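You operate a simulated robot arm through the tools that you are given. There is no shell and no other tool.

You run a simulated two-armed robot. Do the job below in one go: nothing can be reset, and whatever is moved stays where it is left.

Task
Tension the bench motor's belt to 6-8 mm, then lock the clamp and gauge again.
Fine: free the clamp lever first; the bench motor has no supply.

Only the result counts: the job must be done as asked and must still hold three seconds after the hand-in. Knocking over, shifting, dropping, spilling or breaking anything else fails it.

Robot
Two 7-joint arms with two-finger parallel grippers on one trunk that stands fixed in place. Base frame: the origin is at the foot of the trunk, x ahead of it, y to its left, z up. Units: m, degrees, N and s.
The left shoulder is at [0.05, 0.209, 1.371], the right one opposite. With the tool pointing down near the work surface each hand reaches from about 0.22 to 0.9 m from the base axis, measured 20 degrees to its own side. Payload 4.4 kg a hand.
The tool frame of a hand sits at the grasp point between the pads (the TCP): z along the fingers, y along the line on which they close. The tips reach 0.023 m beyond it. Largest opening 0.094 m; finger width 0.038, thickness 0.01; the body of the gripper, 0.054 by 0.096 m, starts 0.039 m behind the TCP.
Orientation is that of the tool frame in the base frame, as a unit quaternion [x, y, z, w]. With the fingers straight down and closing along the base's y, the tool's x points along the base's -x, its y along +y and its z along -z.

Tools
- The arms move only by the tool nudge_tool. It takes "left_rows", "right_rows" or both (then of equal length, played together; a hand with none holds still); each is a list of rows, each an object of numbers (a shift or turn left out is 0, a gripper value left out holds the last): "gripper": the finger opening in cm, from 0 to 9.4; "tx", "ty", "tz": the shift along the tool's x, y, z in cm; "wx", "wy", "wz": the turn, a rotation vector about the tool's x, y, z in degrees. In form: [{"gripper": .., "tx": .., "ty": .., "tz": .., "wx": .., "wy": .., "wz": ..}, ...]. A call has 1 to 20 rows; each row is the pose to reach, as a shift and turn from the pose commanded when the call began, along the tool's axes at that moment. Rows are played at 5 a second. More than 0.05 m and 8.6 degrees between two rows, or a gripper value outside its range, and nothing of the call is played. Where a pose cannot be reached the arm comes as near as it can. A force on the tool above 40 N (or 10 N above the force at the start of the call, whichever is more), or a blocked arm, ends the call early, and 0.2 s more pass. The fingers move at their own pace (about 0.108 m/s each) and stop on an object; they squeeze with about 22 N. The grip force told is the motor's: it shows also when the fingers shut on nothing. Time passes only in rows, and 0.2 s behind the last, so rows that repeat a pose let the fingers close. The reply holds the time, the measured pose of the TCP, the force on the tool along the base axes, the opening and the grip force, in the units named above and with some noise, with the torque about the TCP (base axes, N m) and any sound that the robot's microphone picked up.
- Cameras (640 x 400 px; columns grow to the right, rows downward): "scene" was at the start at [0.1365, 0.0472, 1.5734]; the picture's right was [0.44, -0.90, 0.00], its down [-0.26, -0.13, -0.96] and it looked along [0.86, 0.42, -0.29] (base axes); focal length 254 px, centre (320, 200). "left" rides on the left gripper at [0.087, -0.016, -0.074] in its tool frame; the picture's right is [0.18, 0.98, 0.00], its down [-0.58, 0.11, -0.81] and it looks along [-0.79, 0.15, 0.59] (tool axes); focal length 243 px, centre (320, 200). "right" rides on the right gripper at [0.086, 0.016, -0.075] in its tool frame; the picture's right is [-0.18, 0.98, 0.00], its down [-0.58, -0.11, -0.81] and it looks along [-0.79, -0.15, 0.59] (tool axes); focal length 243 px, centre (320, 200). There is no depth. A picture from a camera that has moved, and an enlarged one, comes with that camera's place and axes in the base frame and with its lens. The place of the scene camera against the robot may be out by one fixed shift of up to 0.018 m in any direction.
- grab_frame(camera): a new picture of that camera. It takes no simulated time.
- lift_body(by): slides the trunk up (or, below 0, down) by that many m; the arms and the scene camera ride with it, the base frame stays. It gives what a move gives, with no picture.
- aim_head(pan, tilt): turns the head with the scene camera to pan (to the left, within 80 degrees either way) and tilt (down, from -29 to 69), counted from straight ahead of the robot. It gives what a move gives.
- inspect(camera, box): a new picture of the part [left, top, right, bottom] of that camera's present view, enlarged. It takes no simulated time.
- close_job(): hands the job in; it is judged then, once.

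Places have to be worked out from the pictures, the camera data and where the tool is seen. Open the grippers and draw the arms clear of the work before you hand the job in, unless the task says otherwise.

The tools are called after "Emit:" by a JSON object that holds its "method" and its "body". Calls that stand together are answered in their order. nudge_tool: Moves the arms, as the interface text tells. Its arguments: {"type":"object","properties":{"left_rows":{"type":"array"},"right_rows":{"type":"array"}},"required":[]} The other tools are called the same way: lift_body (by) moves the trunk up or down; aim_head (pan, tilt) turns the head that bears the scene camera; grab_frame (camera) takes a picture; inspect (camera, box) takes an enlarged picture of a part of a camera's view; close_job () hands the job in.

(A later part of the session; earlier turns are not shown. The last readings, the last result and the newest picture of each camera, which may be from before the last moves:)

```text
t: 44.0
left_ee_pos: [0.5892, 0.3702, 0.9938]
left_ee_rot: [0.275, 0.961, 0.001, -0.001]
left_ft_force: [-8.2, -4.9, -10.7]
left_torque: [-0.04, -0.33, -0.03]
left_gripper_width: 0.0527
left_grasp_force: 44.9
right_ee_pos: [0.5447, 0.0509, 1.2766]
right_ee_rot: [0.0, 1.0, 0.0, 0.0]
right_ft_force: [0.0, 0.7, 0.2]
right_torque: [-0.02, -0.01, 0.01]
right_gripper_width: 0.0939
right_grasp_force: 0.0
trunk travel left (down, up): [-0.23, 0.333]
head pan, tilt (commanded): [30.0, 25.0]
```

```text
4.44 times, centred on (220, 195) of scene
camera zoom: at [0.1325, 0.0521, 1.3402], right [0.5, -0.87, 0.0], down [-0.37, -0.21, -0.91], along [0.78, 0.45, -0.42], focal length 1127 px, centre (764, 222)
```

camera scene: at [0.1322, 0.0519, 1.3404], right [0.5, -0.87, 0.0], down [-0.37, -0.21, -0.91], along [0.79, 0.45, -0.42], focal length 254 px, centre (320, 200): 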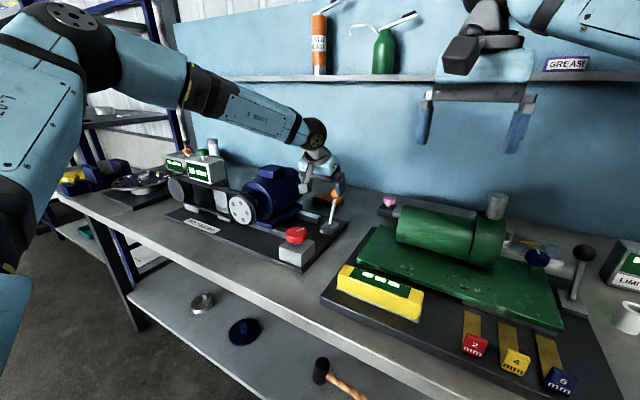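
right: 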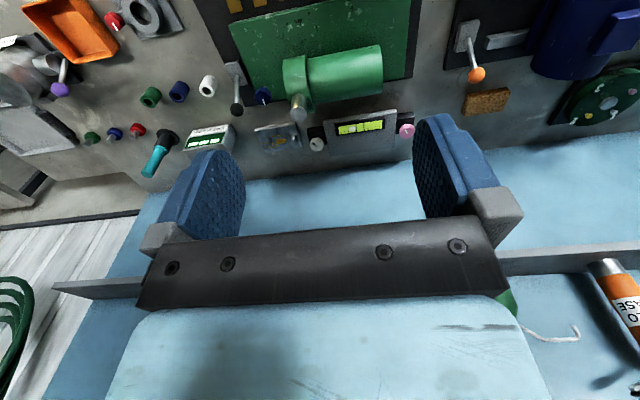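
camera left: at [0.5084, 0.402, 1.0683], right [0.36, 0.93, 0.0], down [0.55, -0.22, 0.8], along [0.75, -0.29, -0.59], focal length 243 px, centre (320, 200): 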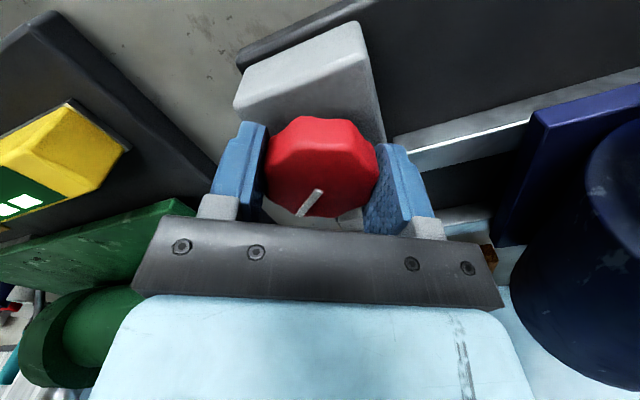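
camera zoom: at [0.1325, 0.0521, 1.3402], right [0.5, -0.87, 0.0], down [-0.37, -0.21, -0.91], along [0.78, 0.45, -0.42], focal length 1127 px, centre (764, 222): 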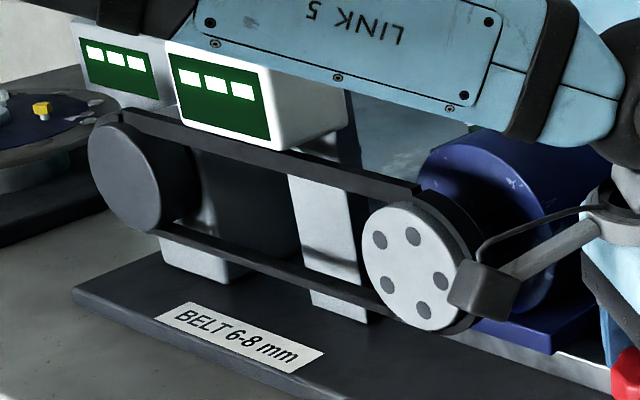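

The display reset to dashes after the knob moved, so turning it does affect the tension. Motor shift so far is small; I turn a further 32° clockwise and compare at the same zoom.

Emit:
{"method": "nudge_tool", "body": {"left_rows": [{"gripper": 4, "wz": 8}, {"wz": 16}, {"wz": 24}, {"wz": 32}, {"wz": 32}]}}

Emit:
{"method": "inspect", "body": {"camera": "scene", "box": [240, 180, 300, 240]}}

Emit:
{"method": "inspect", "body": {"camera": "scene", "box": [160, 150, 280, 240]}}

```text
t: 44.3
left_ee_pos: [0.5887, 0.3704, 0.9933]
left_ee_rot: [0.287, 0.958, 0.005, -0.003]
left_ft_force: [-3.5, 6.1, -0.1]
left_torque: [-1.71, -0.36, 0.01]
left_gripper_width: 0.0523
left_grasp_force: 44.9
left hand out of reach, approached as far as the arm can: row 1
right_ee_pos: [0.5445, 0.049, 1.2776]
right_ee_rot: [0.0, 1.0, -0.001, 0.0]
right_ft_force: [0.7, 0.3, -0.5]
right_torque: [0.05, 0.01, 0.01]
right_gripper_width: 0.0941
right_grasp_force: 0.1
trunk travel left (down, up): [-0.23, 0.333]
head pan, tilt (commanded): [30.0, 25.0]
stopped in row 1 (left hand): the force on the tool passed its limit at 47 N (the readings are from after the stop); the commanded pose is now the measured one
```

```text
6.67 times, centred on (270, 210) of scene
camera zoom: at [0.1321, 0.0518, 1.3406], right [0.5, -0.87, 0.0], down [-0.37, -0.21, -0.91], along [0.79, 0.45, -0.42], focal length 1691 px, centre (653, 133)
```

zoom: 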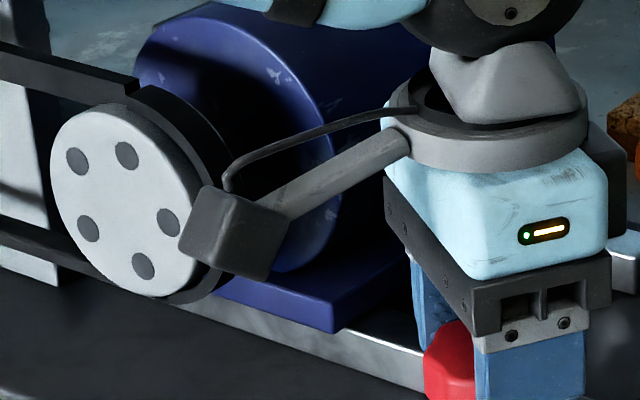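

```text
4.44 times, centred on (220, 195) of scene
camera zoom: at [0.1321, 0.0518, 1.3406], right [0.5, -0.87, 0.0], down [-0.37, -0.21, -0.91], along [0.79, 0.45, -0.42], focal length 1127 px, centre (764, 222)
```

zoom: 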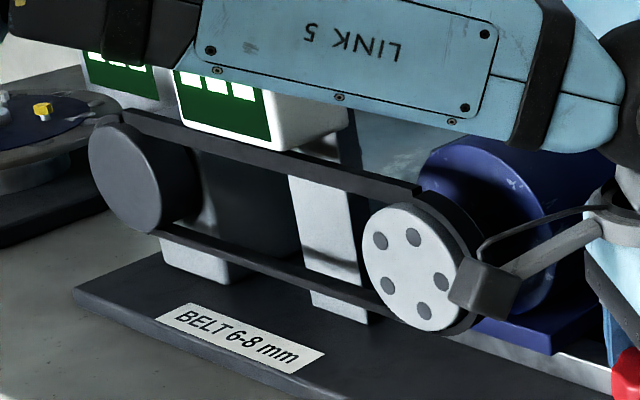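

The wrist hit its limit at about −33° yaw (47 N peak, stopped). I'll check the whole arm's clearance before releasing and re-gripping.

Emit:
{"method": "grab_frame", "body": {"camera": "scene"}}

Emit:
{"method": "nudge_tool", "body": {"left_rows": [{"gripper": 6}, {"gripper": 9.4}, {"gripper": 9.4}]}}

```text
taken
camera scene: at [0.1321, 0.0518, 1.3406], right [0.5, -0.87, 0.0], down [-0.37, -0.21, -0.91], along [0.79, 0.45, -0.42], focal length 254 px, centre (320, 200)
```

scene: 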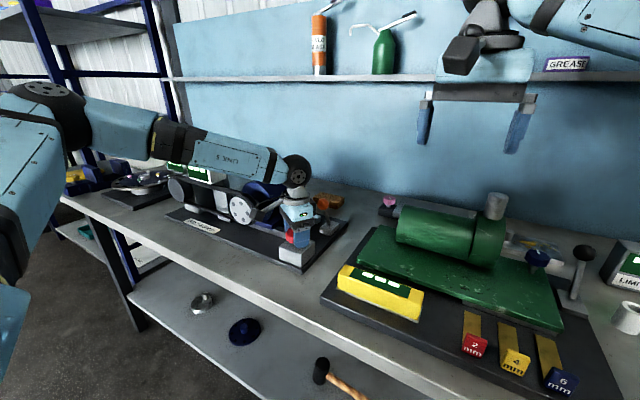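

```text
t: 45.1
left_ee_pos: [0.5897, 0.3692, 0.9929]
left_ee_rot: [0.288, 0.958, 0.003, -0.005]
left_ft_force: [-0.5, -0.7, 0.3]
left_torque: [0.04, 0.02, -0.03]
left_gripper_width: 0.094
left_grasp_force: 0.0
right_ee_pos: [0.5459, 0.05, 1.2772]
right_ee_rot: [0.0, 1.0, 0.0, 0.0]
right_ft_force: [0.9, 0.9, 0.3]
right_torque: [-0.02, 0.01, -0.02]
right_gripper_width: 0.0942
right_grasp_force: 0.0
trunk travel left (down, up): [-0.23, 0.333]
head pan, tilt (commanded): [30.0, 25.0]
```

Grip released cleanly. I raise the trunk by 0.2 m so the forearm stays well above the rig, then carry the closed hand to above the gauge button (yaw back to +40°).

Emit:
{"method": "lift_body", "body": {"by": 0.2}}

Emit:
{"method": "nudge_tool", "body": {"left_rows": [{"gripper": 0, "tz": -4.7, "wz": -8}, {"tx": 2.1, "ty": 3.4, "tz": -4.7, "wz": -16}, {"tx": 4.3, "ty": 6.7, "tz": -4.7, "wz": -24.4}, {"tx": 6.4, "ty": 10.1, "tz": -4.7, "wz": -32.6}, {"tx": 8.6, "ty": 13.5, "tz": -4.7, "wz": -40.8}, {"tx": 10.7, "ty": 16.9, "tz": -4.7, "wz": -49}, {"tx": 12.9, "ty": 20.2, "tz": -4.7, "wz": -57}, {"tx": 15.0, "ty": 23.6, "tz": -4.7, "wz": -65.2}, {"tx": 17.2, "ty": 27.0, "tz": -4.7, "wz": -73.4}, {"tx": 17.2, "ty": 27.0, "tz": -4.7, "wz": -73.4}]}}

Emit:
{"method": "grab_frame", "body": {"camera": "scene"}}

Emit:
{"method": "inspect", "body": {"camera": "left", "box": [230, 80, 430, 230]}}

```text
t: 47.3
left_ee_pos: [0.5903, 0.3696, 1.1934]
left_ee_rot: [0.288, 0.958, 0.004, -0.004]
left_ft_force: [0.3, -0.5, 0.4]
left_torque: [-0.04, 0.0, 0.01]
left_gripper_width: 0.0941
left_grasp_force: 0.2
right_ee_pos: [0.5454, 0.0502, 1.4773]
right_ee_rot: [0.0, 1.0, 0.0, 0.0]
right_ft_force: [0.1, -0.8, -0.1]
right_torque: [0.04, 0.02, -0.02]
right_gripper_width: 0.0937
right_grasp_force: 0.1
trunk travel left (down, up): [-0.43, 0.133]
head pan, tilt (commanded): [30.0, 25.0]
```

```text
t: 49.5
left_ee_pos: [0.5946, 0.6885, 1.2466]
left_ee_rot: [-0.343, 0.939, 0.007, -0.001]
left_ft_force: [-0.6, 0.6, 0.3]
left_torque: [0.01, 0.02, -0.01]
left_gripper_width: 0.0
left_grasp_force: 21.9
right_ee_pos: [0.5451, 0.0497, 1.4776]
right_ee_rot: [0.0, 1.0, 0.0, 0.0]
right_ft_force: [-0.1, 0.5, -0.1]
right_torque: [0.01, -0.03, 0.02]
right_gripper_width: 0.0944
right_grasp_force: 0.0
trunk travel left (down, up): [-0.43, 0.133]
head pan, tilt (commanded): [30.0, 25.0]
```

```text
taken
camera scene: at [0.1324, 0.0514, 1.5403], right [0.5, -0.87, 0.0], down [-0.37, -0.21, -0.91], along [0.78, 0.45, -0.42], focal length 254 px, centre (320, 200)
```

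scene: 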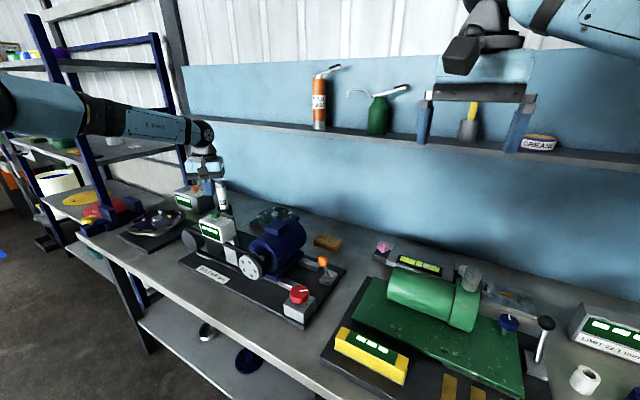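

```text
2.67 times, centred on (330, 155) of left
camera zoom: at [0.5404, 0.6206, 1.3206], right [-0.77, 0.63, 0.01], down [0.38, 0.45, 0.81], along [0.51, 0.63, -0.59], focal length 647 px, centre (293, 320)
```

zoom: 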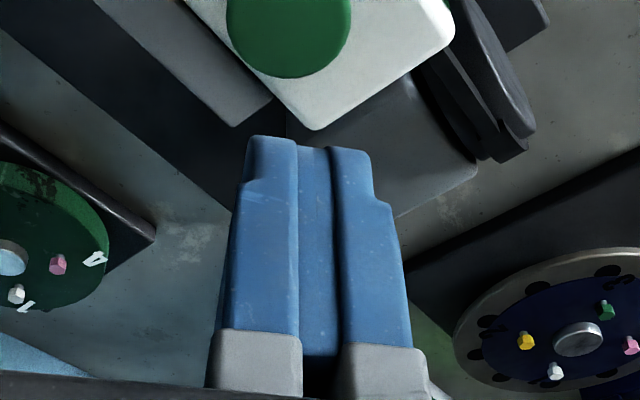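

Above the button again at the known spot. I press down to z≈1.178 where it clicked before.

Emit:
{"method": "nudge_tool", "body": {"left_rows": [{"gripper": 0, "tz": 3}, {"tz": 5.5}, {"tz": 6.2}, {"tz": 6.5}, {"tz": 6.7}, {"tz": 6.9}]}}

Emit:
{"method": "inspect", "body": {"camera": "scene", "box": [170, 200, 250, 270]}}

```text
t: 50.9
left_ee_pos: [0.5949, 0.6909, 1.1762]
left_ee_rot: [-0.342, 0.94, 0.005, 0.002]
left_ft_force: [3.2, 5.7, 12.7]
left_torque: [0.03, 0.08, -0.04]
left_gripper_width: 0.0
left_grasp_force: 21.6
right_ee_pos: [0.5444, 0.0482, 1.4777]
right_ee_rot: [-0.001, 1.0, 0.0, 0.001]
right_ft_force: [0.8, 0.8, -0.6]
right_torque: [0.0, 0.04, 0.03]
right_gripper_width: 0.0941
right_grasp_force: 0.1
trunk travel left (down, up): [-0.43, 0.133]
head pan, tilt (commanded): [30.0, 25.0]
heard: click
```

```text
5.71 times, centred on (210, 235) of scene
camera zoom: at [0.1315, 0.0513, 1.5406], right [0.5, -0.87, 0.0], down [-0.37, -0.21, -0.91], along [0.79, 0.45, -0.42], focal length 1449 px, centre (949, 0)
```

zoom: 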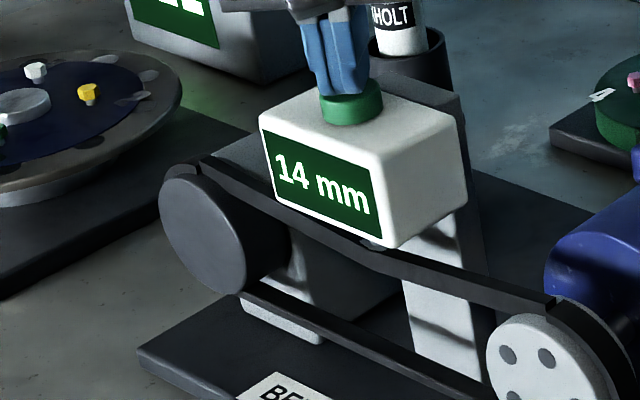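

The gauge reads 14 mm: clockwise tensions it, roughly 1 mm per 33°. I need about 200°+ more, so I return to the knob with the hand pre-yawed to about +70° to get long clockwise strokes.

Emit:
{"method": "nudge_tool", "body": {"left_rows": [{"gripper": 0, "tz": -3}, {"tz": -7}, {"tx": 2.65, "ty": -3.0, "tz": -7, "wz": -4}, {"tx": 5.3, "ty": -6.0, "tz": -7, "wz": -8}, {"tx": 7.95, "ty": -9.05, "tz": -7, "wz": -12}, {"tx": 10.6, "ty": -12.1, "tz": -7, "wz": -16}, {"tx": 13.25, "ty": -15.1, "tz": -7, "wz": -20}, {"tx": 15.9, "ty": -18.1, "tz": -7, "wz": -24}, {"tx": 18.5, "ty": -21.1, "tz": -5, "wz": -28}, {"tx": 21.2, "ty": -24.1, "tz": -1, "wz": -32, "gripper": 9.4}, {"tx": 21.2, "ty": -24.1, "tz": 3, "wz": -32}, {"tx": 21.2, "ty": -24.1, "tz": 6, "wz": -32}]}}

Emit:
{"method": "grab_frame", "body": {"camera": "left"}}

Emit:
{"method": "grab_frame", "body": {"camera": "scene"}}

```text
refused: row 10 steps farther than a row can; nothing moved
```

```text
taken
camera left: at [0.54, 0.6214, 1.2504], right [-0.77, 0.63, 0.01], down [0.38, 0.45, 0.81], along [0.51, 0.63, -0.58], focal length 243 px, centre (320, 200)
```

left: 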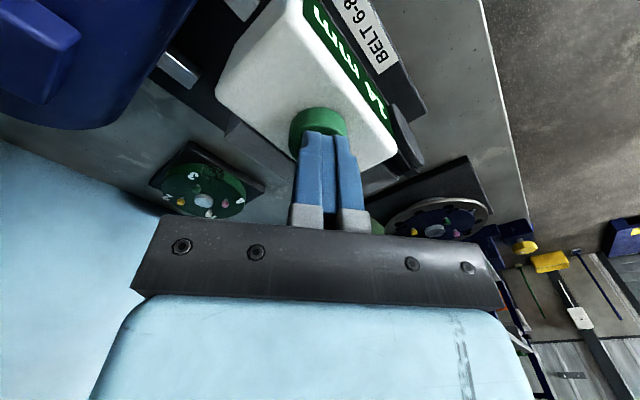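

```text
taken
camera scene: at [0.1315, 0.0513, 1.5406], right [0.5, -0.87, 0.0], down [-0.37, -0.21, -0.91], along [0.79, 0.45, -0.42], focal length 254 px, centre (320, 200)
```

scene: 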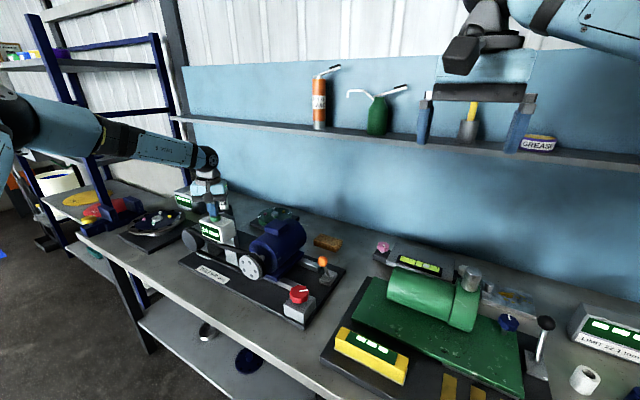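

The call was refused for one step being too long (nothing moved). I resend with smaller steps.

Emit:
{"method": "nudge_tool", "body": {"left_rows": [{"gripper": 0, "tz": -3}, {"tz": -7}, {"tx": 2.65, "ty": -3.0, "tz": -7, "wz": -4}, {"tx": 5.3, "ty": -6.0, "tz": -7, "wz": -8}, {"tx": 7.95, "ty": -9.05, "tz": -7, "wz": -12}, {"tx": 10.6, "ty": -12.1, "tz": -7, "wz": -16}, {"tx": 13.25, "ty": -15.1, "tz": -7, "wz": -20}, {"tx": 15.9, "ty": -18.1, "tz": -7, "wz": -24}, {"tx": 18.5, "ty": -21.1, "tz": -7, "wz": -28}, {"tx": 21.2, "ty": -24.1, "tz": -6, "wz": -32, "gripper": 9.4}, {"tx": 21.2, "ty": -24.1, "tz": -2, "wz": -32}, {"tx": 21.2, "ty": -24.1, "tz": 2, "wz": -32}, {"tx": 21.2, "ty": -24.1, "tz": 6, "wz": -32}]}}

Emit:
{"method": "grab_frame", "body": {"camera": "left"}}

Emit:
{"method": "inspect", "body": {"camera": "scene", "box": [220, 200, 360, 340]}}

```text
t: 53.7
left_ee_pos: [0.5909, 0.3681, 1.112]
left_ee_rot: [-0.588, 0.809, 0.006, 0.001]
left_ft_force: [-0.1, 0.0, 0.4]
left_torque: [0.01, 0.0, -0.03]
left_gripper_width: 0.0938
left_grasp_force: 0.0
right_ee_pos: [0.5466, 0.0502, 1.476]
right_ee_rot: [0.0, 1.0, 0.0, -0.002]
right_ft_force: [-0.4, -0.1, 0.6]
right_torque: [0.02, 0.01, -0.01]
right_gripper_width: 0.094
right_grasp_force: 0.1
trunk travel left (down, up): [-0.43, 0.133]
head pan, tilt (commanded): [30.0, 25.0]
```

```text
taken
camera left: at [0.5814, 0.2794, 1.1864], right [-0.99, 0.13, 0.01], down [0.08, 0.58, 0.81], along [0.1, 0.81, -0.58], focal length 243 px, centre (320, 200)
```

left: 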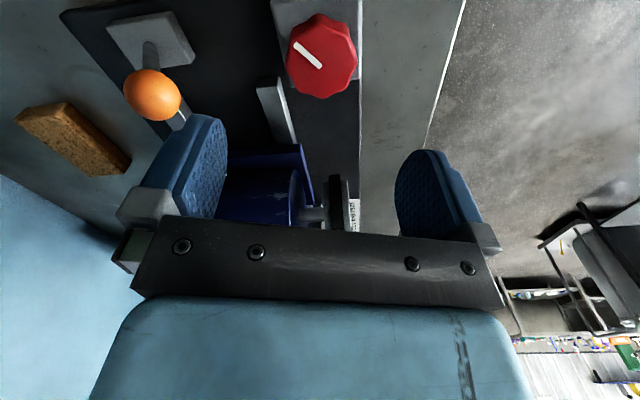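

```text
2.86 times, centred on (290, 270) of scene
camera zoom: at [0.1341, 0.0518, 1.5402], right [0.5, -0.87, 0.0], down [-0.37, -0.21, -0.91], along [0.78, 0.45, -0.42], focal length 725 px, centre (406, 0)
```

zoom: 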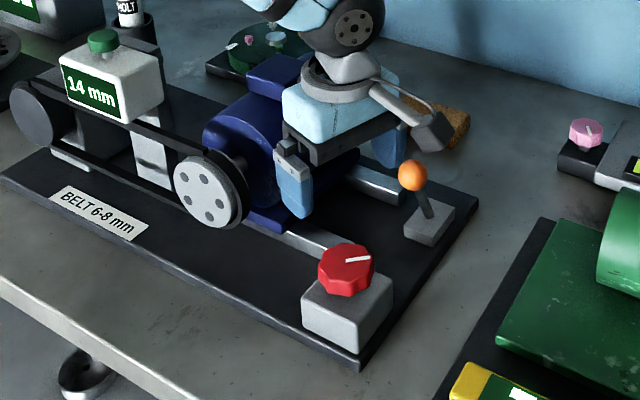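

Yaw +72° is reachable; the knob has visibly turned clockwise ~33°. I descend around the knob and grip it.

Emit:
{"method": "nudge_tool", "body": {"left_rows": [{"gripper": 9.4, "ty": 0.2, "tz": 4}, {"ty": 0.2, "tz": 8}, {"ty": 0.2, "tz": 11}, {"ty": 0.2, "tz": 11.9}, {"ty": 0.2, "tz": 11.9}, {"gripper": 4, "ty": 0.2, "tz": 11.9}, {"gripper": 4, "ty": 0.2, "tz": 11.9}, {"gripper": 4, "ty": 0.2, "tz": 11.9}]}}

Emit:
{"method": "inspect", "body": {"camera": "scene", "box": [220, 200, 360, 340]}}

```text
t: 55.3
left_ee_pos: [0.5908, 0.3709, 0.9955]
left_ee_rot: [-0.587, 0.809, 0.0, 0.004]
left_ft_force: [15.7, -14.1, -15.7]
left_torque: [0.74, -0.35, 0.0]
left_gripper_width: 0.0541
left_grasp_force: 44.7
left hand out of reach, approached as far as the arm can: row 4, 5, 6, 7, 8
right_ee_pos: [0.5485, 0.0507, 1.4755]
right_ee_rot: [0.001, 1.0, 0.0, -0.002]
right_ft_force: [-0.2, 0.3, -0.1]
right_torque: [-0.02, 0.03, -0.02]
right_gripper_width: 0.0937
right_grasp_force: 0.0
trunk travel left (down, up): [-0.43, 0.133]
head pan, tilt (commanded): [30.0, 25.0]
stopped in row 8 (left hand): the force on the tool passed its limit at 42 N (the readings are from after the stop); the commanded pose is now the measured one
```

```text
2.86 times, centred on (290, 270) of scene
camera zoom: at [0.1362, 0.0524, 1.5394], right [0.5, -0.87, 0.0], down [-0.37, -0.21, -0.91], along [0.78, 0.45, -0.43], focal length 725 px, centre (406, 0)
```

zoom: 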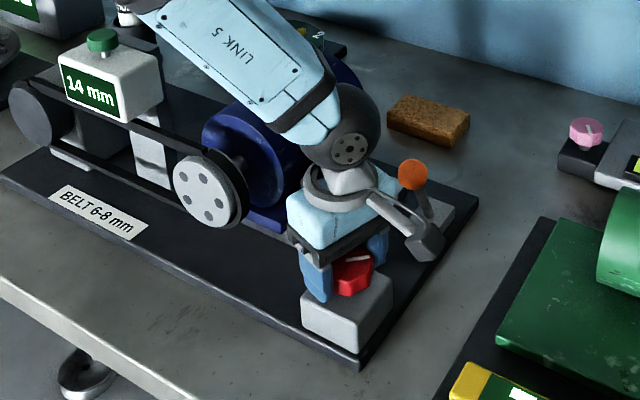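

At this low height yaw 72° is past the wrist's limit and the grip loaded up (42 N). I open, reduce the yaw to about 50°, recentre, and re-grip.

Emit:
{"method": "nudge_tool", "body": {"left_rows": [{"gripper": 7}, {"gripper": 9.4}, {"gripper": 9.4, "wz": 8}, {"wz": 16, "tx": 0.1}, {"wz": 24, "tx": 0.15, "tz": 0.2}, {"wz": 24, "tx": 0.15, "tz": 0.2}]}}

Emit:
{"method": "grab_frame", "body": {"camera": "left"}}

```text
t: 56.7
left_ee_pos: [0.5849, 0.3715, 0.9963]
left_ee_rot: [-0.406, 0.914, 0.002, 0.005]
left_ft_force: [0.4, 0.1, 0.4]
left_torque: [0.02, 0.0, 0.0]
left_gripper_width: 0.0939
left_grasp_force: 0.1
right_ee_pos: [0.5447, 0.0501, 1.4778]
right_ee_rot: [0.001, 1.0, 0.0, 0.0]
right_ft_force: [0.5, 0.2, -0.3]
right_torque: [0.02, -0.02, 0.01]
right_gripper_width: 0.094
right_grasp_force: 0.1
trunk travel left (down, up): [-0.43, 0.133]
head pan, tilt (commanded): [30.0, 25.0]
```

```text
taken
camera left: at [0.54, 0.2953, 1.0709], right [-0.85, 0.52, 0.0], down [0.3, 0.5, 0.81], along [0.42, 0.69, -0.58], focal length 243 px, centre (320, 200)
```

left: 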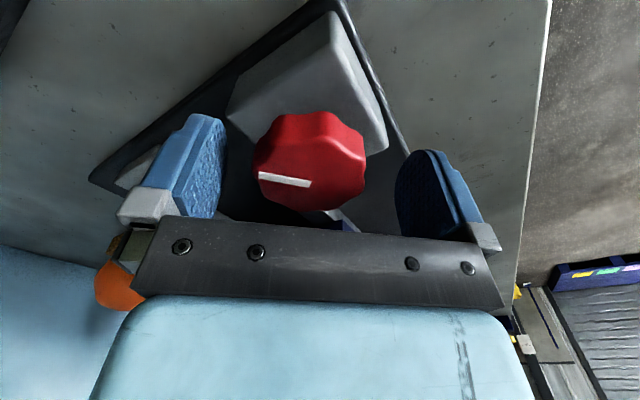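

The knob appears centred between the pads now at yaw 48°. I close on it and check the load.

Emit:
{"method": "nudge_tool", "body": {"left_rows": [{"gripper": 4, "tz": 0.2}, {"gripper": 4, "tz": 0.2}, {"gripper": 4, "tz": 0.2}]}}

Emit:
{"method": "grab_frame", "body": {"camera": "left"}}

```text
t: 57.5
left_ee_pos: [0.5891, 0.3683, 0.9965]
left_ee_rot: [-0.406, 0.914, 0.001, 0.006]
left_ft_force: [26.4, -16.7, 4.1]
left_torque: [-0.46, -0.21, -0.07]
left_gripper_width: 0.0537
left_grasp_force: 44.8
left hand out of reach, approached as far as the arm can: row 1
right_ee_pos: [0.5486, 0.0473, 1.4771]
right_ee_rot: [0.001, 1.0, 0.001, -0.002]
right_ft_force: [-0.6, -0.4, 0.3]
right_torque: [-0.03, 0.01, -0.04]
right_gripper_width: 0.094
right_grasp_force: 0.2
trunk travel left (down, up): [-0.43, 0.133]
head pan, tilt (commanded): [30.0, 25.0]
```

```text
taken
camera left: at [0.5429, 0.2925, 1.0709], right [-0.85, 0.52, -0.01], down [0.3, 0.5, 0.81], along [0.43, 0.69, -0.58], focal length 243 px, centre (320, 200)
```

left: 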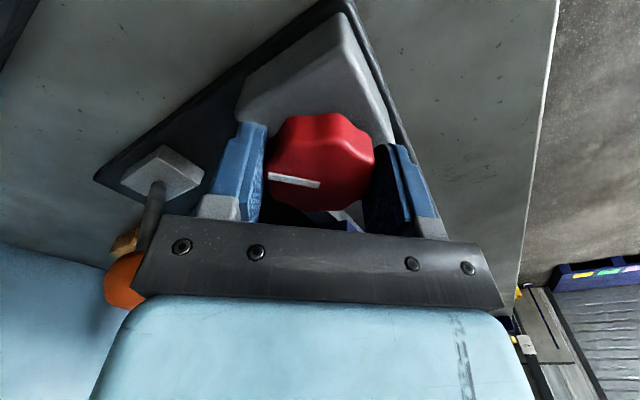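

Closing pulled the hand to the knob's true centre, about (0.590, 0.3685), leaving ~30 N side load. I shift the hand 5 mm along the closing direction to relieve it before turning.

Emit:
{"method": "nudge_tool", "body": {"left_rows": [{"gripper": 4, "ty": -0.3, "tz": -0.1}, {"ty": -0.5, "tz": -0.1}, {"ty": -0.5, "tz": -0.1}]}}

```text
t: 58.3
left_ee_pos: [0.5877, 0.3682, 0.9964]
left_ee_rot: [-0.407, 0.914, 0.004, 0.003]
left_ft_force: [21.1, -19.7, -4.3]
left_torque: [-0.22, -1.06, -0.06]
left_gripper_width: 0.0533
left_grasp_force: 44.5
left hand out of reach, approached as far as the arm can: row 1, 2, 3
right_ee_pos: [0.5482, 0.0474, 1.4759]
right_ee_rot: [0.001, 1.0, 0.001, -0.001]
right_ft_force: [0.2, -0.8, -0.4]
right_torque: [-0.01, 0.02, 0.03]
right_gripper_width: 0.0943
right_grasp_force: 0.0
trunk travel left (down, up): [-0.43, 0.133]
head pan, tilt (commanded): [30.0, 25.0]
```

The arm is at a joint limit here, so I release, rise clear, and lower the trunk by 0.2 m where knob turning worked well before.

Emit:
{"method": "nudge_tool", "body": {"left_rows": [{"gripper": 7}, {"gripper": 9.4}, {"gripper": 9.4, "tz": -3}, {"tz": -8}, {"tz": -13}, {"tz": -18}, {"tz": -23}, {"tz": -27}]}}

Emit:
{"method": "lift_body", "body": {"by": -0.2}}

Emit:
{"method": "inspect", "body": {"camera": "scene", "box": [140, 120, 380, 290]}}

```text
t: 60.1
left_ee_pos: [0.5814, 0.3698, 1.2674]
left_ee_rot: [-0.407, 0.913, 0.002, 0.005]
left_ft_force: [-0.2, 0.3, 0.0]
left_torque: [0.01, -0.01, 0.01]
left_gripper_width: 0.0942
left_grasp_force: 0.1
right_ee_pos: [0.5445, 0.049, 1.4776]
right_ee_rot: [0.001, 1.0, 0.0, 0.0]
right_ft_force: [0.0, 0.1, -0.1]
right_torque: [0.04, -0.02, -0.02]
right_gripper_width: 0.0942
right_grasp_force: 0.0
trunk travel left (down, up): [-0.43, 0.133]
head pan, tilt (commanded): [30.0, 25.0]
```

```text
t: 62.3
left_ee_pos: [0.584, 0.3695, 1.0677]
left_ee_rot: [-0.407, 0.914, 0.002, 0.006]
left_ft_force: [0.7, 0.2, -0.4]
left_torque: [0.0, 0.01, 0.0]
left_gripper_width: 0.0942
left_grasp_force: 0.0
right_ee_pos: [0.5459, 0.0486, 1.2773]
right_ee_rot: [0.001, 1.0, 0.0, 0.0]
right_ft_force: [-1.0, 0.1, 0.0]
right_torque: [-0.01, 0.0, 0.0]
right_gripper_width: 0.094
right_grasp_force: 0.1
trunk travel left (down, up): [-0.23, 0.333]
head pan, tilt (commanded): [30.0, 25.0]
```

```text
2.35 times, centred on (260, 205) of scene
camera zoom: at [0.1323, 0.0519, 1.3404], right [0.5, -0.87, 0.0], down [-0.37, -0.21, -0.91], along [0.79, 0.45, -0.42], focal length 597 px, centre (461, 188)
```

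zoom: 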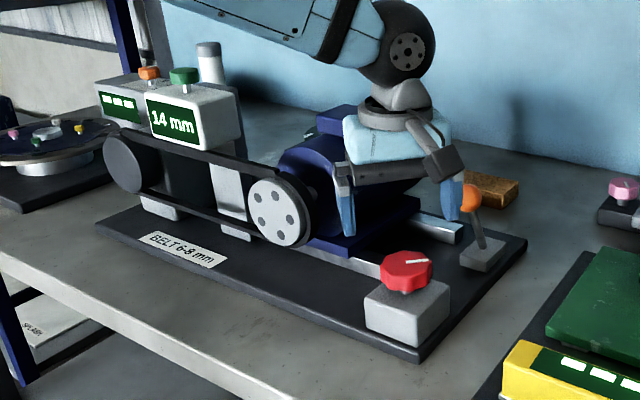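

Gauge display still shows 14 mm. I recentre over the knob and test how far the hand can yaw here (+80°) before going down.

Emit:
{"method": "nudge_tool", "body": {"left_rows": [{"gripper": 9.4, "tx": -0.3, "ty": -0.5, "wz": -8}, {"tx": -0.3, "ty": -0.5, "wz": -16}, {"tx": -0.3, "ty": -0.5, "wz": -24}, {"tx": -0.3, "ty": -0.5, "wz": -32}, {"tx": -0.3, "ty": -0.5, "wz": -32}]}}

Emit:
{"method": "grab_frame", "body": {"camera": "left"}}

```text
t: 63.5
left_ee_pos: [0.589, 0.3687, 1.0671]
left_ee_rot: [-0.643, 0.766, 0.0, 0.005]
left_ft_force: [-0.4, -0.5, -0.8]
left_torque: [0.0, 0.0, 0.04]
left_gripper_width: 0.0941
left_grasp_force: 0.0
right_ee_pos: [0.5454, 0.0507, 1.2774]
right_ee_rot: [0.001, 1.0, 0.0, 0.0]
right_ft_force: [-0.4, 0.0, -0.6]
right_torque: [0.04, 0.0, 0.03]
right_gripper_width: 0.094
right_grasp_force: 0.1
trunk travel left (down, up): [-0.23, 0.333]
head pan, tilt (commanded): [30.0, 25.0]
```

```text
taken
camera left: at [0.5909, 0.2801, 1.141], right [-1.0, -0.01, -0.01], down [-0.01, 0.59, 0.81], along [-0.01, 0.81, -0.59], focal length 243 px, centre (320, 200)
```

left: 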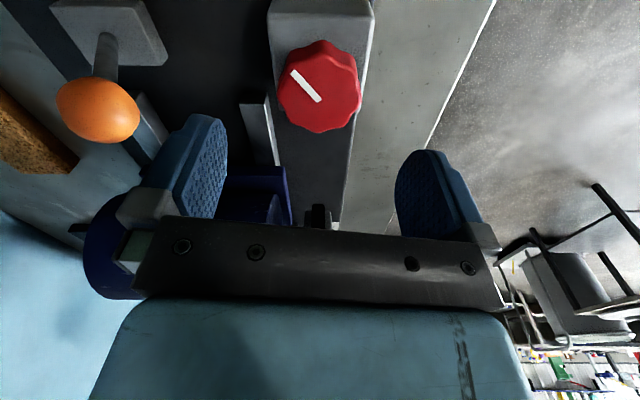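

Yaw 80° is fine at this trunk height, and the knob's x is confirmed at 0.590. I descend around it with open fingers.

Emit:
{"method": "nudge_tool", "body": {"left_rows": [{"gripper": 9.4, "tz": 3}, {"tz": 5.5}, {"tz": 7.2}, {"tz": 7.2}]}}

Emit:
{"method": "grab_frame", "body": {"camera": "left"}}

Emit:
{"method": "inspect", "body": {"camera": "scene", "box": [220, 150, 360, 290]}}

```text
t: 64.5
left_ee_pos: [0.5901, 0.3685, 0.9942]
left_ee_rot: [-0.643, 0.766, 0.001, 0.005]
left_ft_force: [0.0, -0.2, 0.0]
left_torque: [0.0, 0.02, -0.02]
left_gripper_width: 0.094
left_grasp_force: 0.2
right_ee_pos: [0.5452, 0.0501, 1.2784]
right_ee_rot: [0.001, 1.0, 0.0, 0.0]
right_ft_force: [0.2, -0.5, -0.2]
right_torque: [-0.01, -0.02, -0.01]
right_gripper_width: 0.0939
right_grasp_force: 0.1
trunk travel left (down, up): [-0.23, 0.333]
head pan, tilt (commanded): [30.0, 25.0]
```

```text
taken
camera left: at [0.5915, 0.2796, 1.069], right [-1.0, -0.01, -0.01], down [-0.01, 0.59, 0.81], along [0.0, 0.81, -0.59], focal length 243 px, centre (320, 200)
```

left: 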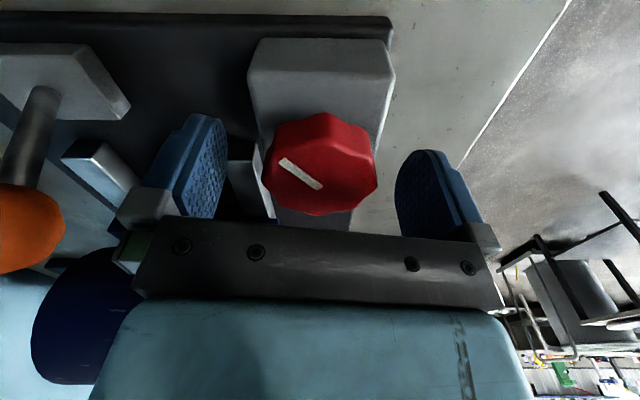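

```text
2.86 times, centred on (290, 220) of scene
camera zoom: at [0.1321, 0.0518, 1.3404], right [0.5, -0.87, 0.0], down [-0.37, -0.21, -0.91], along [0.79, 0.45, -0.42], focal length 725 px, centre (406, 143)
```

zoom: 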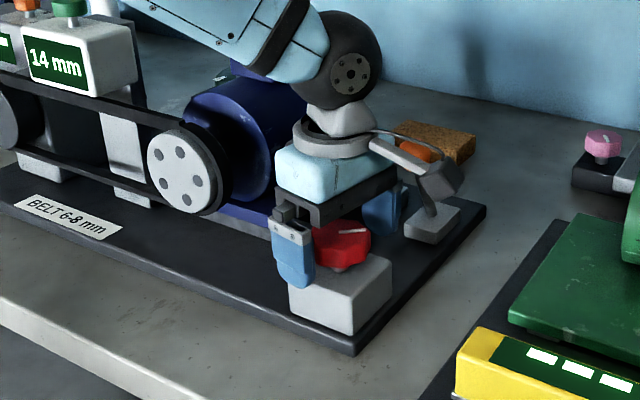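

Well-centred at yaw 80° with no limit reported. I close on the knob and check the side load.

Emit:
{"method": "nudge_tool", "body": {"left_rows": [{"gripper": 4}, {"gripper": 4}, {"gripper": 4}]}}

```text
t: 65.3
left_ee_pos: [0.5898, 0.3686, 0.9941]
left_ee_rot: [-0.643, 0.766, 0.001, 0.005]
left_ft_force: [-3.5, 0.5, -3.0]
left_torque: [0.44, 0.42, 0.03]
left_gripper_width: 0.0532
left_grasp_force: 44.9
right_ee_pos: [0.5448, 0.051, 1.2787]
right_ee_rot: [0.001, 1.0, 0.001, 0.0]
right_ft_force: [-0.2, 0.4, -0.2]
right_torque: [0.0, 0.01, 0.0]
right_gripper_width: 0.0938
right_grasp_force: 0.0
trunk travel left (down, up): [-0.23, 0.333]
head pan, tilt (commanded): [30.0, 25.0]
```

The load is tiny, so the grip is centred. Now a clockwise stroke of about 96°.

Emit:
{"method": "nudge_tool", "body": {"left_rows": [{"gripper": 4, "wz": 8}, {"wz": 16}, {"wz": 24}, {"wz": 32}, {"wz": 40}, {"wz": 48}, {"wz": 56}, {"wz": 64}, {"wz": 72}, {"wz": 80}, {"wz": 88}, {"wz": 96}, {"wz": 96}]}}

Emit:
{"method": "inspect", "body": {"camera": "scene", "box": [160, 130, 360, 290]}}

Emit:
{"method": "grab_frame", "body": {"camera": "left"}}

```text
t: 68.1
left_ee_pos: [0.5894, 0.3704, 0.9944]
left_ee_rot: [0.14, 0.99, 0.004, 0.003]
left_ft_force: [-25.2, 6.6, -15.0]
left_torque: [-0.73, 0.44, 0.02]
left_gripper_width: 0.0532
left_grasp_force: 45.2
right_ee_pos: [0.5438, 0.0514, 1.2765]
right_ee_rot: [0.001, 1.0, -0.001, 0.0]
right_ft_force: [0.2, -0.2, 0.2]
right_torque: [0.0, -0.03, -0.02]
right_gripper_width: 0.0939
right_grasp_force: 0.1
trunk travel left (down, up): [-0.23, 0.333]
head pan, tilt (commanded): [30.0, 25.0]
```

```text
2.50 times, centred on (260, 210) of scene
camera zoom: at [0.1312, 0.0539, 1.3404], right [0.5, -0.87, 0.0], down [-0.36, -0.21, -0.91], along [0.79, 0.45, -0.42], focal length 634 px, centre (470, 175)
```

zoom: 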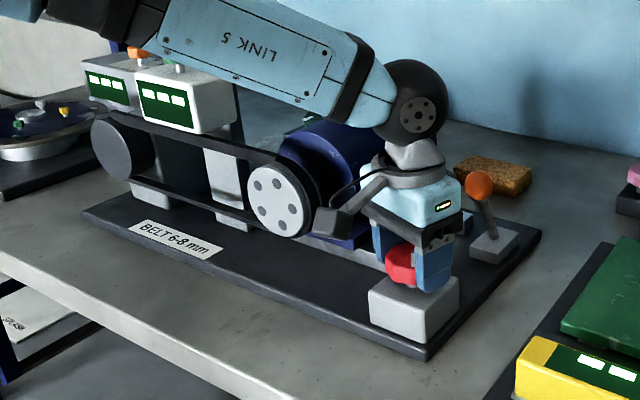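

```text
taken
camera left: at [0.5021, 0.3777, 1.0691], right [0.1, 1.0, 0.01], down [0.58, -0.06, 0.81], along [0.81, -0.07, -0.59], focal length 243 px, centre (320, 200)
```

left: 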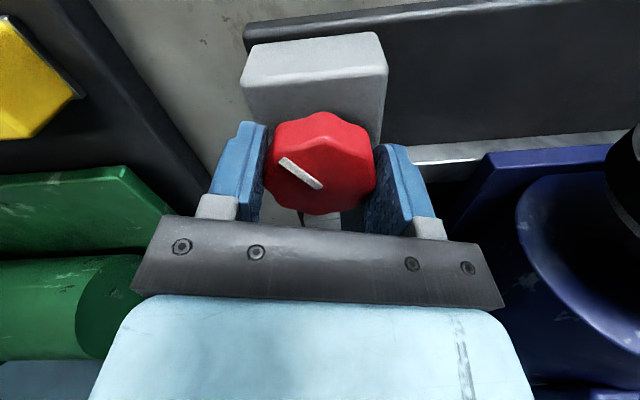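

The stroke worked: the knob turned 96° and the pulley has shifted about 5 mm in total toward the knob side. To be safe I release, rise, and go gauge now.

Emit:
{"method": "nudge_tool", "body": {"left_rows": [{"gripper": 7}, {"gripper": 9.4}, {"gripper": 9.4, "tz": -3}, {"tz": -7.5}, {"tz": -12}, {"tz": -16.5}, {"tz": -21}, {"tz": -25.5}, {"gripper": 0, "tx": 1.03, "ty": 3.85, "tz": -25.5, "wz": -7}, {"tx": 2.06, "ty": 7.7, "tz": -25.5, "wz": -14}, {"tx": 3.09, "ty": 11.54, "tz": -25.5, "wz": -21}, {"tx": 4.12, "ty": 15.4, "tz": -25.5, "wz": -28}, {"tx": 5.15, "ty": 19.2, "tz": -25.5, "wz": -35}, {"tx": 6.2, "ty": 23.1, "tz": -25.5, "wz": -42}, {"tx": 7.2, "ty": 26.9, "tz": -25.5, "wz": -49}, {"tx": 8.25, "ty": 30.8, "tz": -25.5, "wz": -56}, {"tx": 8.25, "ty": 30.8, "tz": -25.5, "wz": -56}]}}

Emit:
{"method": "inspect", "body": {"camera": "left", "box": [230, 80, 430, 230]}}

Emit:
{"method": "grab_frame", "body": {"camera": "scene"}}

```text
t: 71.7
left_ee_pos: [0.5935, 0.6868, 1.2536]
left_ee_rot: [-0.343, 0.939, 0.003, 0.005]
left_ft_force: [0.0, 0.4, 0.0]
left_torque: [0.0, 0.02, -0.01]
left_gripper_width: 0.0
left_grasp_force: 22.2
right_ee_pos: [0.5442, 0.0503, 1.278]
right_ee_rot: [0.002, 1.0, 0.0, 0.0]
right_ft_force: [-0.6, 0.5, -0.4]
right_torque: [0.02, 0.02, 0.02]
right_gripper_width: 0.0939
right_grasp_force: 0.1
trunk travel left (down, up): [-0.23, 0.333]
head pan, tilt (commanded): [30.0, 25.0]
```

```text
2.67 times, centred on (330, 155) of left
camera zoom: at [0.5379, 0.6177, 1.3274], right [-0.77, 0.63, 0.0], down [0.37, 0.45, 0.81], along [0.51, 0.63, -0.58], focal length 647 px, centre (293, 320)
```

zoom: 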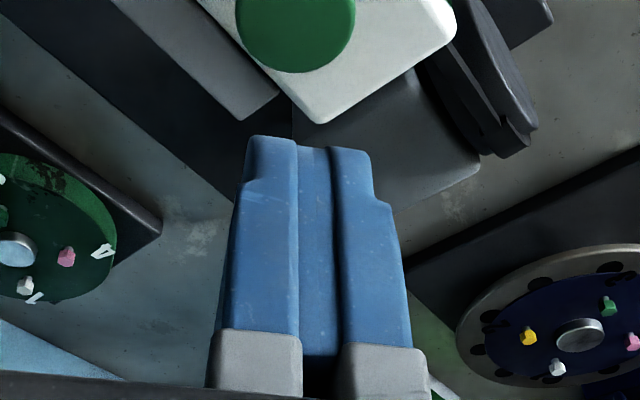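

```text
taken
camera scene: at [0.1322, 0.0514, 1.3404], right [0.5, -0.87, 0.0], down [-0.37, -0.21, -0.91], along [0.79, 0.45, -0.42], focal length 254 px, centre (320, 200)
```

scene: 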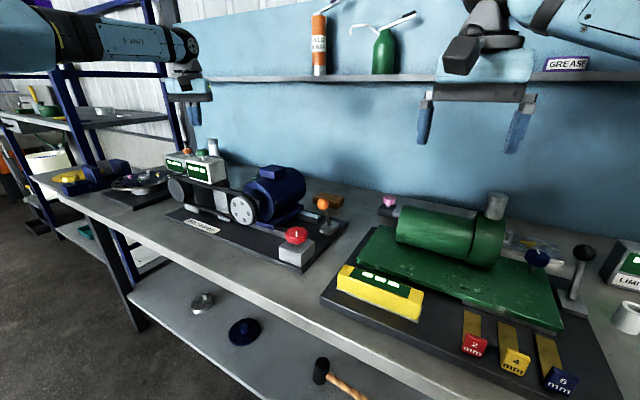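

In place above the button. I press it again down to z≈1.177.

Emit:
{"method": "nudge_tool", "body": {"left_rows": [{"gripper": 0, "tx": -0.2, "tz": 3}, {"tx": -0.2, "tz": 6}, {"tx": -0.2, "tz": 6.9}, {"tx": -0.2, "tz": 7.2}, {"tx": -0.2, "tz": 7.4}, {"tx": -0.2, "tz": 7.6}]}}

Emit:
{"method": "inspect", "body": {"camera": "scene", "box": [150, 130, 270, 230]}}

```text
t: 73.1
left_ee_pos: [0.5957, 0.689, 1.1771]
left_ee_rot: [-0.342, 0.94, 0.003, 0.004]
left_ft_force: [1.9, -0.9, 6.0]
left_torque: [-0.05, 0.04, 0.02]
left_gripper_width: 0.0
left_grasp_force: 21.6
right_ee_pos: [0.5456, 0.0489, 1.2774]
right_ee_rot: [0.001, 1.0, 0.001, 0.0]
right_ft_force: [-0.5, -0.9, 0.3]
right_torque: [0.01, -0.01, 0.01]
right_gripper_width: 0.0938
right_grasp_force: 0.0
trunk travel left (down, up): [-0.23, 0.333]
head pan, tilt (commanded): [30.0, 25.0]
heard: click
```

```text
4.00 times, centred on (210, 180) of scene
camera zoom: at [0.1322, 0.0513, 1.3404], right [0.5, -0.87, 0.0], down [-0.37, -0.21, -0.91], along [0.79, 0.45, -0.42], focal length 1014 px, centre (760, 280)
```

zoom: 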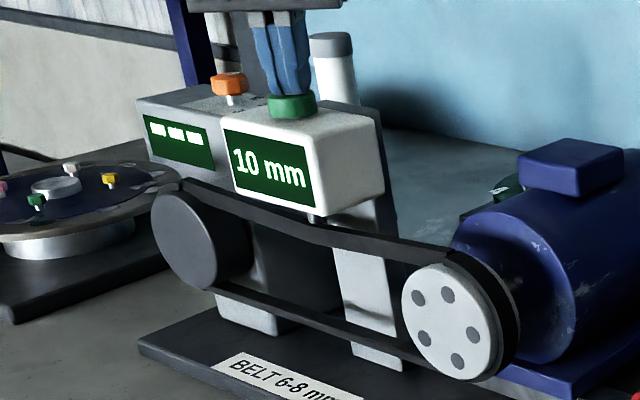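

10 mm after 129° total, i.e. about 26° per mm. I need ~3 mm more (≈77°), so I return to the knob with yaw ≈ 65°.

Emit:
{"method": "nudge_tool", "body": {"left_rows": [{"gripper": 0, "tz": -3}, {"tz": -7.6}, {"tx": 2.6, "ty": -3.0, "tz": -7.6, "wz": -3}, {"tx": 5.25, "ty": -6.0, "tz": -7.6, "wz": -6}, {"tx": 7.9, "ty": -9.05, "tz": -7.6, "wz": -9}, {"tx": 10.5, "ty": -12.1, "tz": -7.6, "wz": -12}, {"tx": 13.1, "ty": -15.1, "tz": -7.6, "wz": -16}, {"tx": 15.75, "ty": -18.1, "tz": -7.6, "wz": -19}, {"tx": 18.4, "ty": -21.1, "tz": -7.6, "wz": -22}, {"tx": 21.0, "ty": -24.15, "tz": -7.6, "wz": -25, "gripper": 9.4}, {"tx": 21.0, "ty": -24.15, "tz": -3, "wz": -25}, {"tx": 21.0, "ty": -24.15, "tz": 1.5, "wz": -25}, {"tx": 21.0, "ty": -24.15, "tz": 6, "wz": -25}, {"tx": 21.0, "ty": -24.15, "tz": 10.5, "wz": -25}, {"tx": 21.0, "ty": -24.15, "tz": 10.5, "wz": -25}]}}

Emit:
{"method": "grab_frame", "body": {"camera": "left"}}

```text
t: 76.3
left_ee_pos: [0.5889, 0.3683, 1.0675]
left_ee_rot: [-0.538, 0.843, 0.002, 0.006]
left_ft_force: [0.5, -0.6, 0.4]
left_torque: [-0.01, 0.0, -0.01]
left_gripper_width: 0.0941
left_grasp_force: 0.1
right_ee_pos: [0.5447, 0.0486, 1.2786]
right_ee_rot: [0.002, 1.0, 0.001, 0.0]
right_ft_force: [0.5, -0.4, 0.1]
right_torque: [-0.01, -0.03, -0.02]
right_gripper_width: 0.094
right_grasp_force: 0.0
trunk travel left (down, up): [-0.23, 0.333]
head pan, tilt (commanded): [30.0, 25.0]
```

```text
taken
camera left: at [0.5675, 0.2828, 1.1418], right [-0.97, 0.25, -0.01], down [0.14, 0.57, 0.81], along [0.2, 0.79, -0.58], focal length 243 px, centre (320, 200)
```

left: 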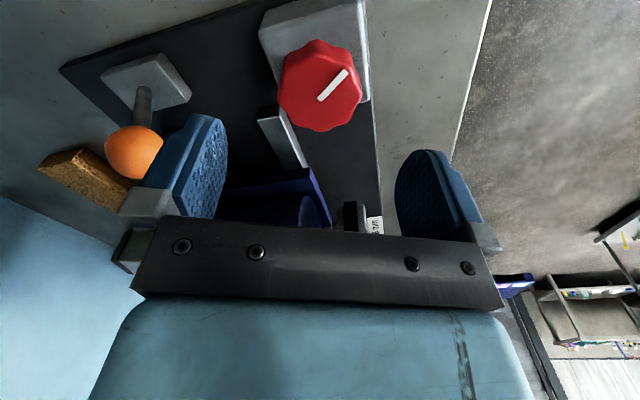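

Aligned over the knob at yaw 65°. I descend and close on it.

Emit:
{"method": "nudge_tool", "body": {"left_rows": [{"gripper": 9.4, "ty": -0.1, "tz": 3}, {"ty": -0.1, "tz": 5.5}, {"ty": -0.1, "tz": 7.3}, {"ty": -0.1, "tz": 7.3}, {"gripper": 4, "ty": -0.1, "tz": 7.3}, {"gripper": 4, "ty": -0.1, "tz": 7.3}, {"gripper": 4, "ty": -0.1, "tz": 7.3}]}}

Emit:
{"method": "grab_frame", "body": {"camera": "left"}}

```text
t: 77.9
left_ee_pos: [0.5905, 0.3696, 0.9949]
left_ee_rot: [-0.537, 0.843, 0.003, 0.004]
left_ft_force: [-27.1, 10.2, -3.8]
left_torque: [0.96, 0.77, 0.0]
left_gripper_width: 0.054
left_grasp_force: 45.1
right_ee_pos: [0.5439, 0.0511, 1.2775]
right_ee_rot: [0.0, 1.0, 0.0, 0.001]
right_ft_force: [0.0, -0.1, -0.6]
right_torque: [-0.03, -0.02, -0.03]
right_gripper_width: 0.0939
right_grasp_force: 0.0
trunk travel left (down, up): [-0.23, 0.333]
head pan, tilt (commanded): [30.0, 25.0]
```

```text
taken
camera left: at [0.569, 0.2839, 1.0682], right [-0.97, 0.25, 0.0], down [0.14, 0.57, 0.81], along [0.2, 0.79, -0.58], focal length 243 px, centre (320, 200)
```

left: 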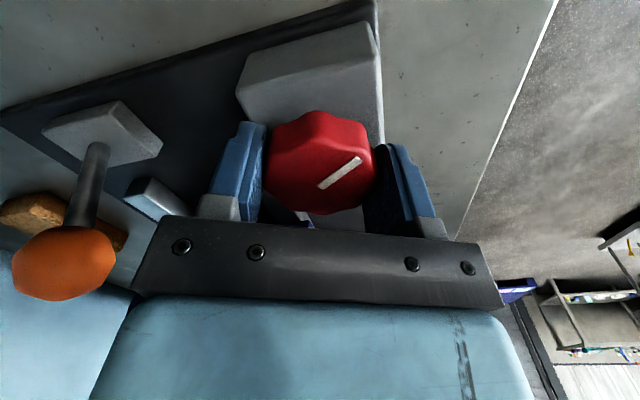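

There's ~29 N side load along the closing line, so I shift 2 mm back and then turn clockwise 77°.

Emit:
{"method": "nudge_tool", "body": {"left_rows": [{"gripper": 4, "ty": 0.2}, {"ty": 0.2}]}}

```text
t: 78.5
left_ee_pos: [0.5891, 0.3699, 0.9949]
left_ee_rot: [-0.538, 0.843, 0.001, 0.005]
left_ft_force: [-21.6, 0.2, -16.7]
left_torque: [1.09, 0.0, 0.0]
left_gripper_width: 0.0536
left_grasp_force: 44.6
right_ee_pos: [0.5443, 0.0508, 1.2773]
right_ee_rot: [0.0, 1.0, 0.0, 0.0]
right_ft_force: [-0.7, 0.2, 0.1]
right_torque: [-0.03, 0.04, -0.02]
right_gripper_width: 0.0944
right_grasp_force: 0.1
trunk travel left (down, up): [-0.23, 0.333]
head pan, tilt (commanded): [30.0, 25.0]
```

Emit:
{"method": "nudge_tool", "body": {"left_rows": [{"gripper": 4, "ty": 0.1, "tz": 0.1}, {"ty": 0.2, "tz": 0.15}]}}

```text
t: 79.1
left_ee_pos: [0.5899, 0.3704, 0.9938]
left_ee_rot: [-0.537, 0.843, 0.001, 0.004]
left_ft_force: [-12.0, -11.2, -15.3]
left_torque: [-0.65, 1.08, 0.0]
left_gripper_width: 0.0538
left_grasp_force: 44.8
right_ee_pos: [0.5468, 0.0503, 1.2766]
right_ee_rot: [0.0, 1.0, -0.001, 0.0]
right_ft_force: [-0.3, 0.5, 0.5]
right_torque: [-0.02, 0.03, -0.03]
right_gripper_width: 0.0939
right_grasp_force: 0.1
trunk travel left (down, up): [-0.23, 0.333]
head pan, tilt (commanded): [30.0, 25.0]
```

The load is down to about 20 N. I turn clockwise 40° first and check.

Emit:
{"method": "nudge_tool", "body": {"left_rows": [{"gripper": 4, "ty": 0.05, "wz": 8, "tz": 0.05}, {"ty": 0.1, "wz": 16, "tz": 0.1}, {"ty": 0.1, "wz": 24, "tz": 0.1}, {"ty": 0.1, "wz": 32, "tz": 0.1}, {"ty": 0.1, "wz": 40, "tz": 0.1}, {"ty": 0.1, "wz": 40, "tz": 0.1}]}}

Emit:
{"method": "grab_frame", "body": {"camera": "left"}}

```text
t: 80.5
left_ee_pos: [0.59, 0.3701, 0.9943]
left_ee_rot: [-0.215, 0.977, 0.004, 0.004]
left_ft_force: [13.4, -8.4, -1.1]
left_torque: [-0.32, -1.5, 0.01]
left_gripper_width: 0.0539
left_grasp_force: 45.2
right_ee_pos: [0.5467, 0.049, 1.2771]
right_ee_rot: [0.0, 1.0, 0.001, -0.001]
right_ft_force: [0.8, 0.0, 0.3]
right_torque: [0.0, 0.03, 0.01]
right_gripper_width: 0.0943
right_grasp_force: 0.0
trunk travel left (down, up): [-0.23, 0.333]
head pan, tilt (commanded): [30.0, 25.0]
```

```text
taken
camera left: at [0.5191, 0.318, 1.0682], right [-0.58, 0.81, 0.0], down [0.47, 0.34, 0.81], along [0.66, 0.47, -0.58], focal length 243 px, centre (320, 200)
```

left: 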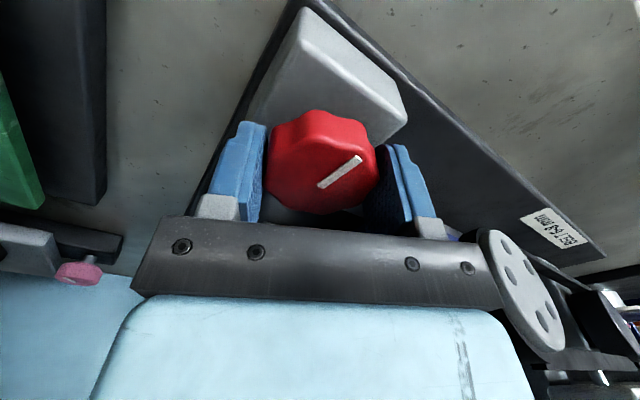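

40° turned with moderate load. I continue another 37° clockwise.

Emit:
{"method": "nudge_tool", "body": {"left_rows": [{"gripper": 4, "wz": 8}, {"wz": 16}, {"wz": 24}, {"wz": 31}, {"wz": 37}, {"wz": 37}]}}

Emit:
{"method": "inspect", "body": {"camera": "scene", "box": [160, 130, 360, 290]}}

```text
t: 81.9
left_ee_pos: [0.5895, 0.3693, 0.9936]
left_ee_rot: [0.105, 0.994, 0.004, 0.004]
left_ft_force: [25.1, -5.6, 11.2]
left_torque: [-1.02, -0.59, -0.01]
left_gripper_width: 0.0538
left_grasp_force: 44.9
right_ee_pos: [0.5469, 0.0476, 1.2764]
right_ee_rot: [0.002, 1.0, 0.001, -0.001]
right_ft_force: [0.0, -0.2, 0.6]
right_torque: [0.02, 0.01, -0.02]
right_gripper_width: 0.0939
right_grasp_force: 0.0
trunk travel left (down, up): [-0.23, 0.333]
head pan, tilt (commanded): [30.0, 25.0]
```

```text
2.50 times, centred on (260, 210) of scene
camera zoom: at [0.1343, 0.0509, 1.3402], right [0.5, -0.87, 0.0], down [-0.37, -0.21, -0.91], along [0.78, 0.45, -0.42], focal length 634 px, centre (470, 175)
```

zoom: 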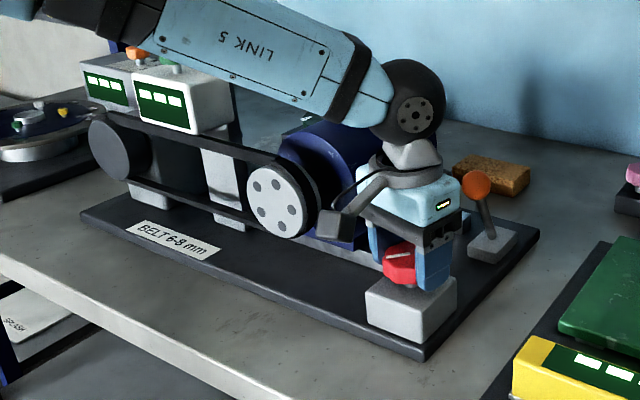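

That's 77° in this stroke. I release, rise and go to the gauge again.

Emit:
{"method": "nudge_tool", "body": {"left_rows": [{"gripper": 7}, {"gripper": 9.4}, {"gripper": 9.4, "tz": -3}, {"tz": -7.5}, {"tz": -12}, {"tz": -16.5}, {"tz": -21}, {"tz": -25.5}, {"gripper": 0, "tx": 0.76, "ty": 3.9, "tz": -25.5, "wz": -6.5}, {"tx": 1.53, "ty": 7.85, "tz": -25.5, "wz": -13}, {"tx": 2.29, "ty": 11.77, "tz": -25.5, "wz": -19.5}, {"tx": 3.05, "ty": 15.7, "tz": -25.5, "wz": -26}, {"tx": 3.8, "ty": 19.6, "tz": -25.5, "wz": -32.5}, {"tx": 4.6, "ty": 23.5, "tz": -25.5, "wz": -39}, {"tx": 5.35, "ty": 27.5, "tz": -25.5, "wz": -45.5}, {"tx": 6.1, "ty": 31.4, "tz": -25.5, "wz": -52}, {"tx": 6.1, "ty": 31.4, "tz": -25.5, "wz": -52}]}}

Emit:
{"method": "inspect", "body": {"camera": "left", "box": [230, 80, 430, 230]}}

```text
t: 85.5
left_ee_pos: [0.5924, 0.689, 1.2526]
left_ee_rot: [-0.343, 0.939, 0.003, 0.005]
left_ft_force: [-0.8, -0.8, 0.8]
left_torque: [0.01, -0.02, -0.01]
left_gripper_width: 0.0
left_grasp_force: 22.3
right_ee_pos: [0.5448, 0.0493, 1.2781]
right_ee_rot: [0.001, 1.0, 0.001, 0.0]
right_ft_force: [-0.5, 0.1, 0.3]
right_torque: [0.0, 0.02, -0.02]
right_gripper_width: 0.094
right_grasp_force: 0.1
trunk travel left (down, up): [-0.23, 0.333]
head pan, tilt (commanded): [30.0, 25.0]
```

```text
2.67 times, centred on (330, 155) of left
camera zoom: at [0.5369, 0.6196, 1.3275], right [-0.77, 0.63, 0.0], down [0.37, 0.45, 0.81], along [0.51, 0.63, -0.58], focal length 647 px, centre (293, 320)
```

zoom: 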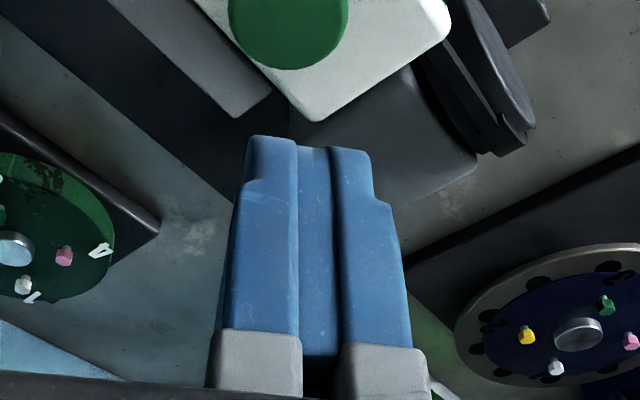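

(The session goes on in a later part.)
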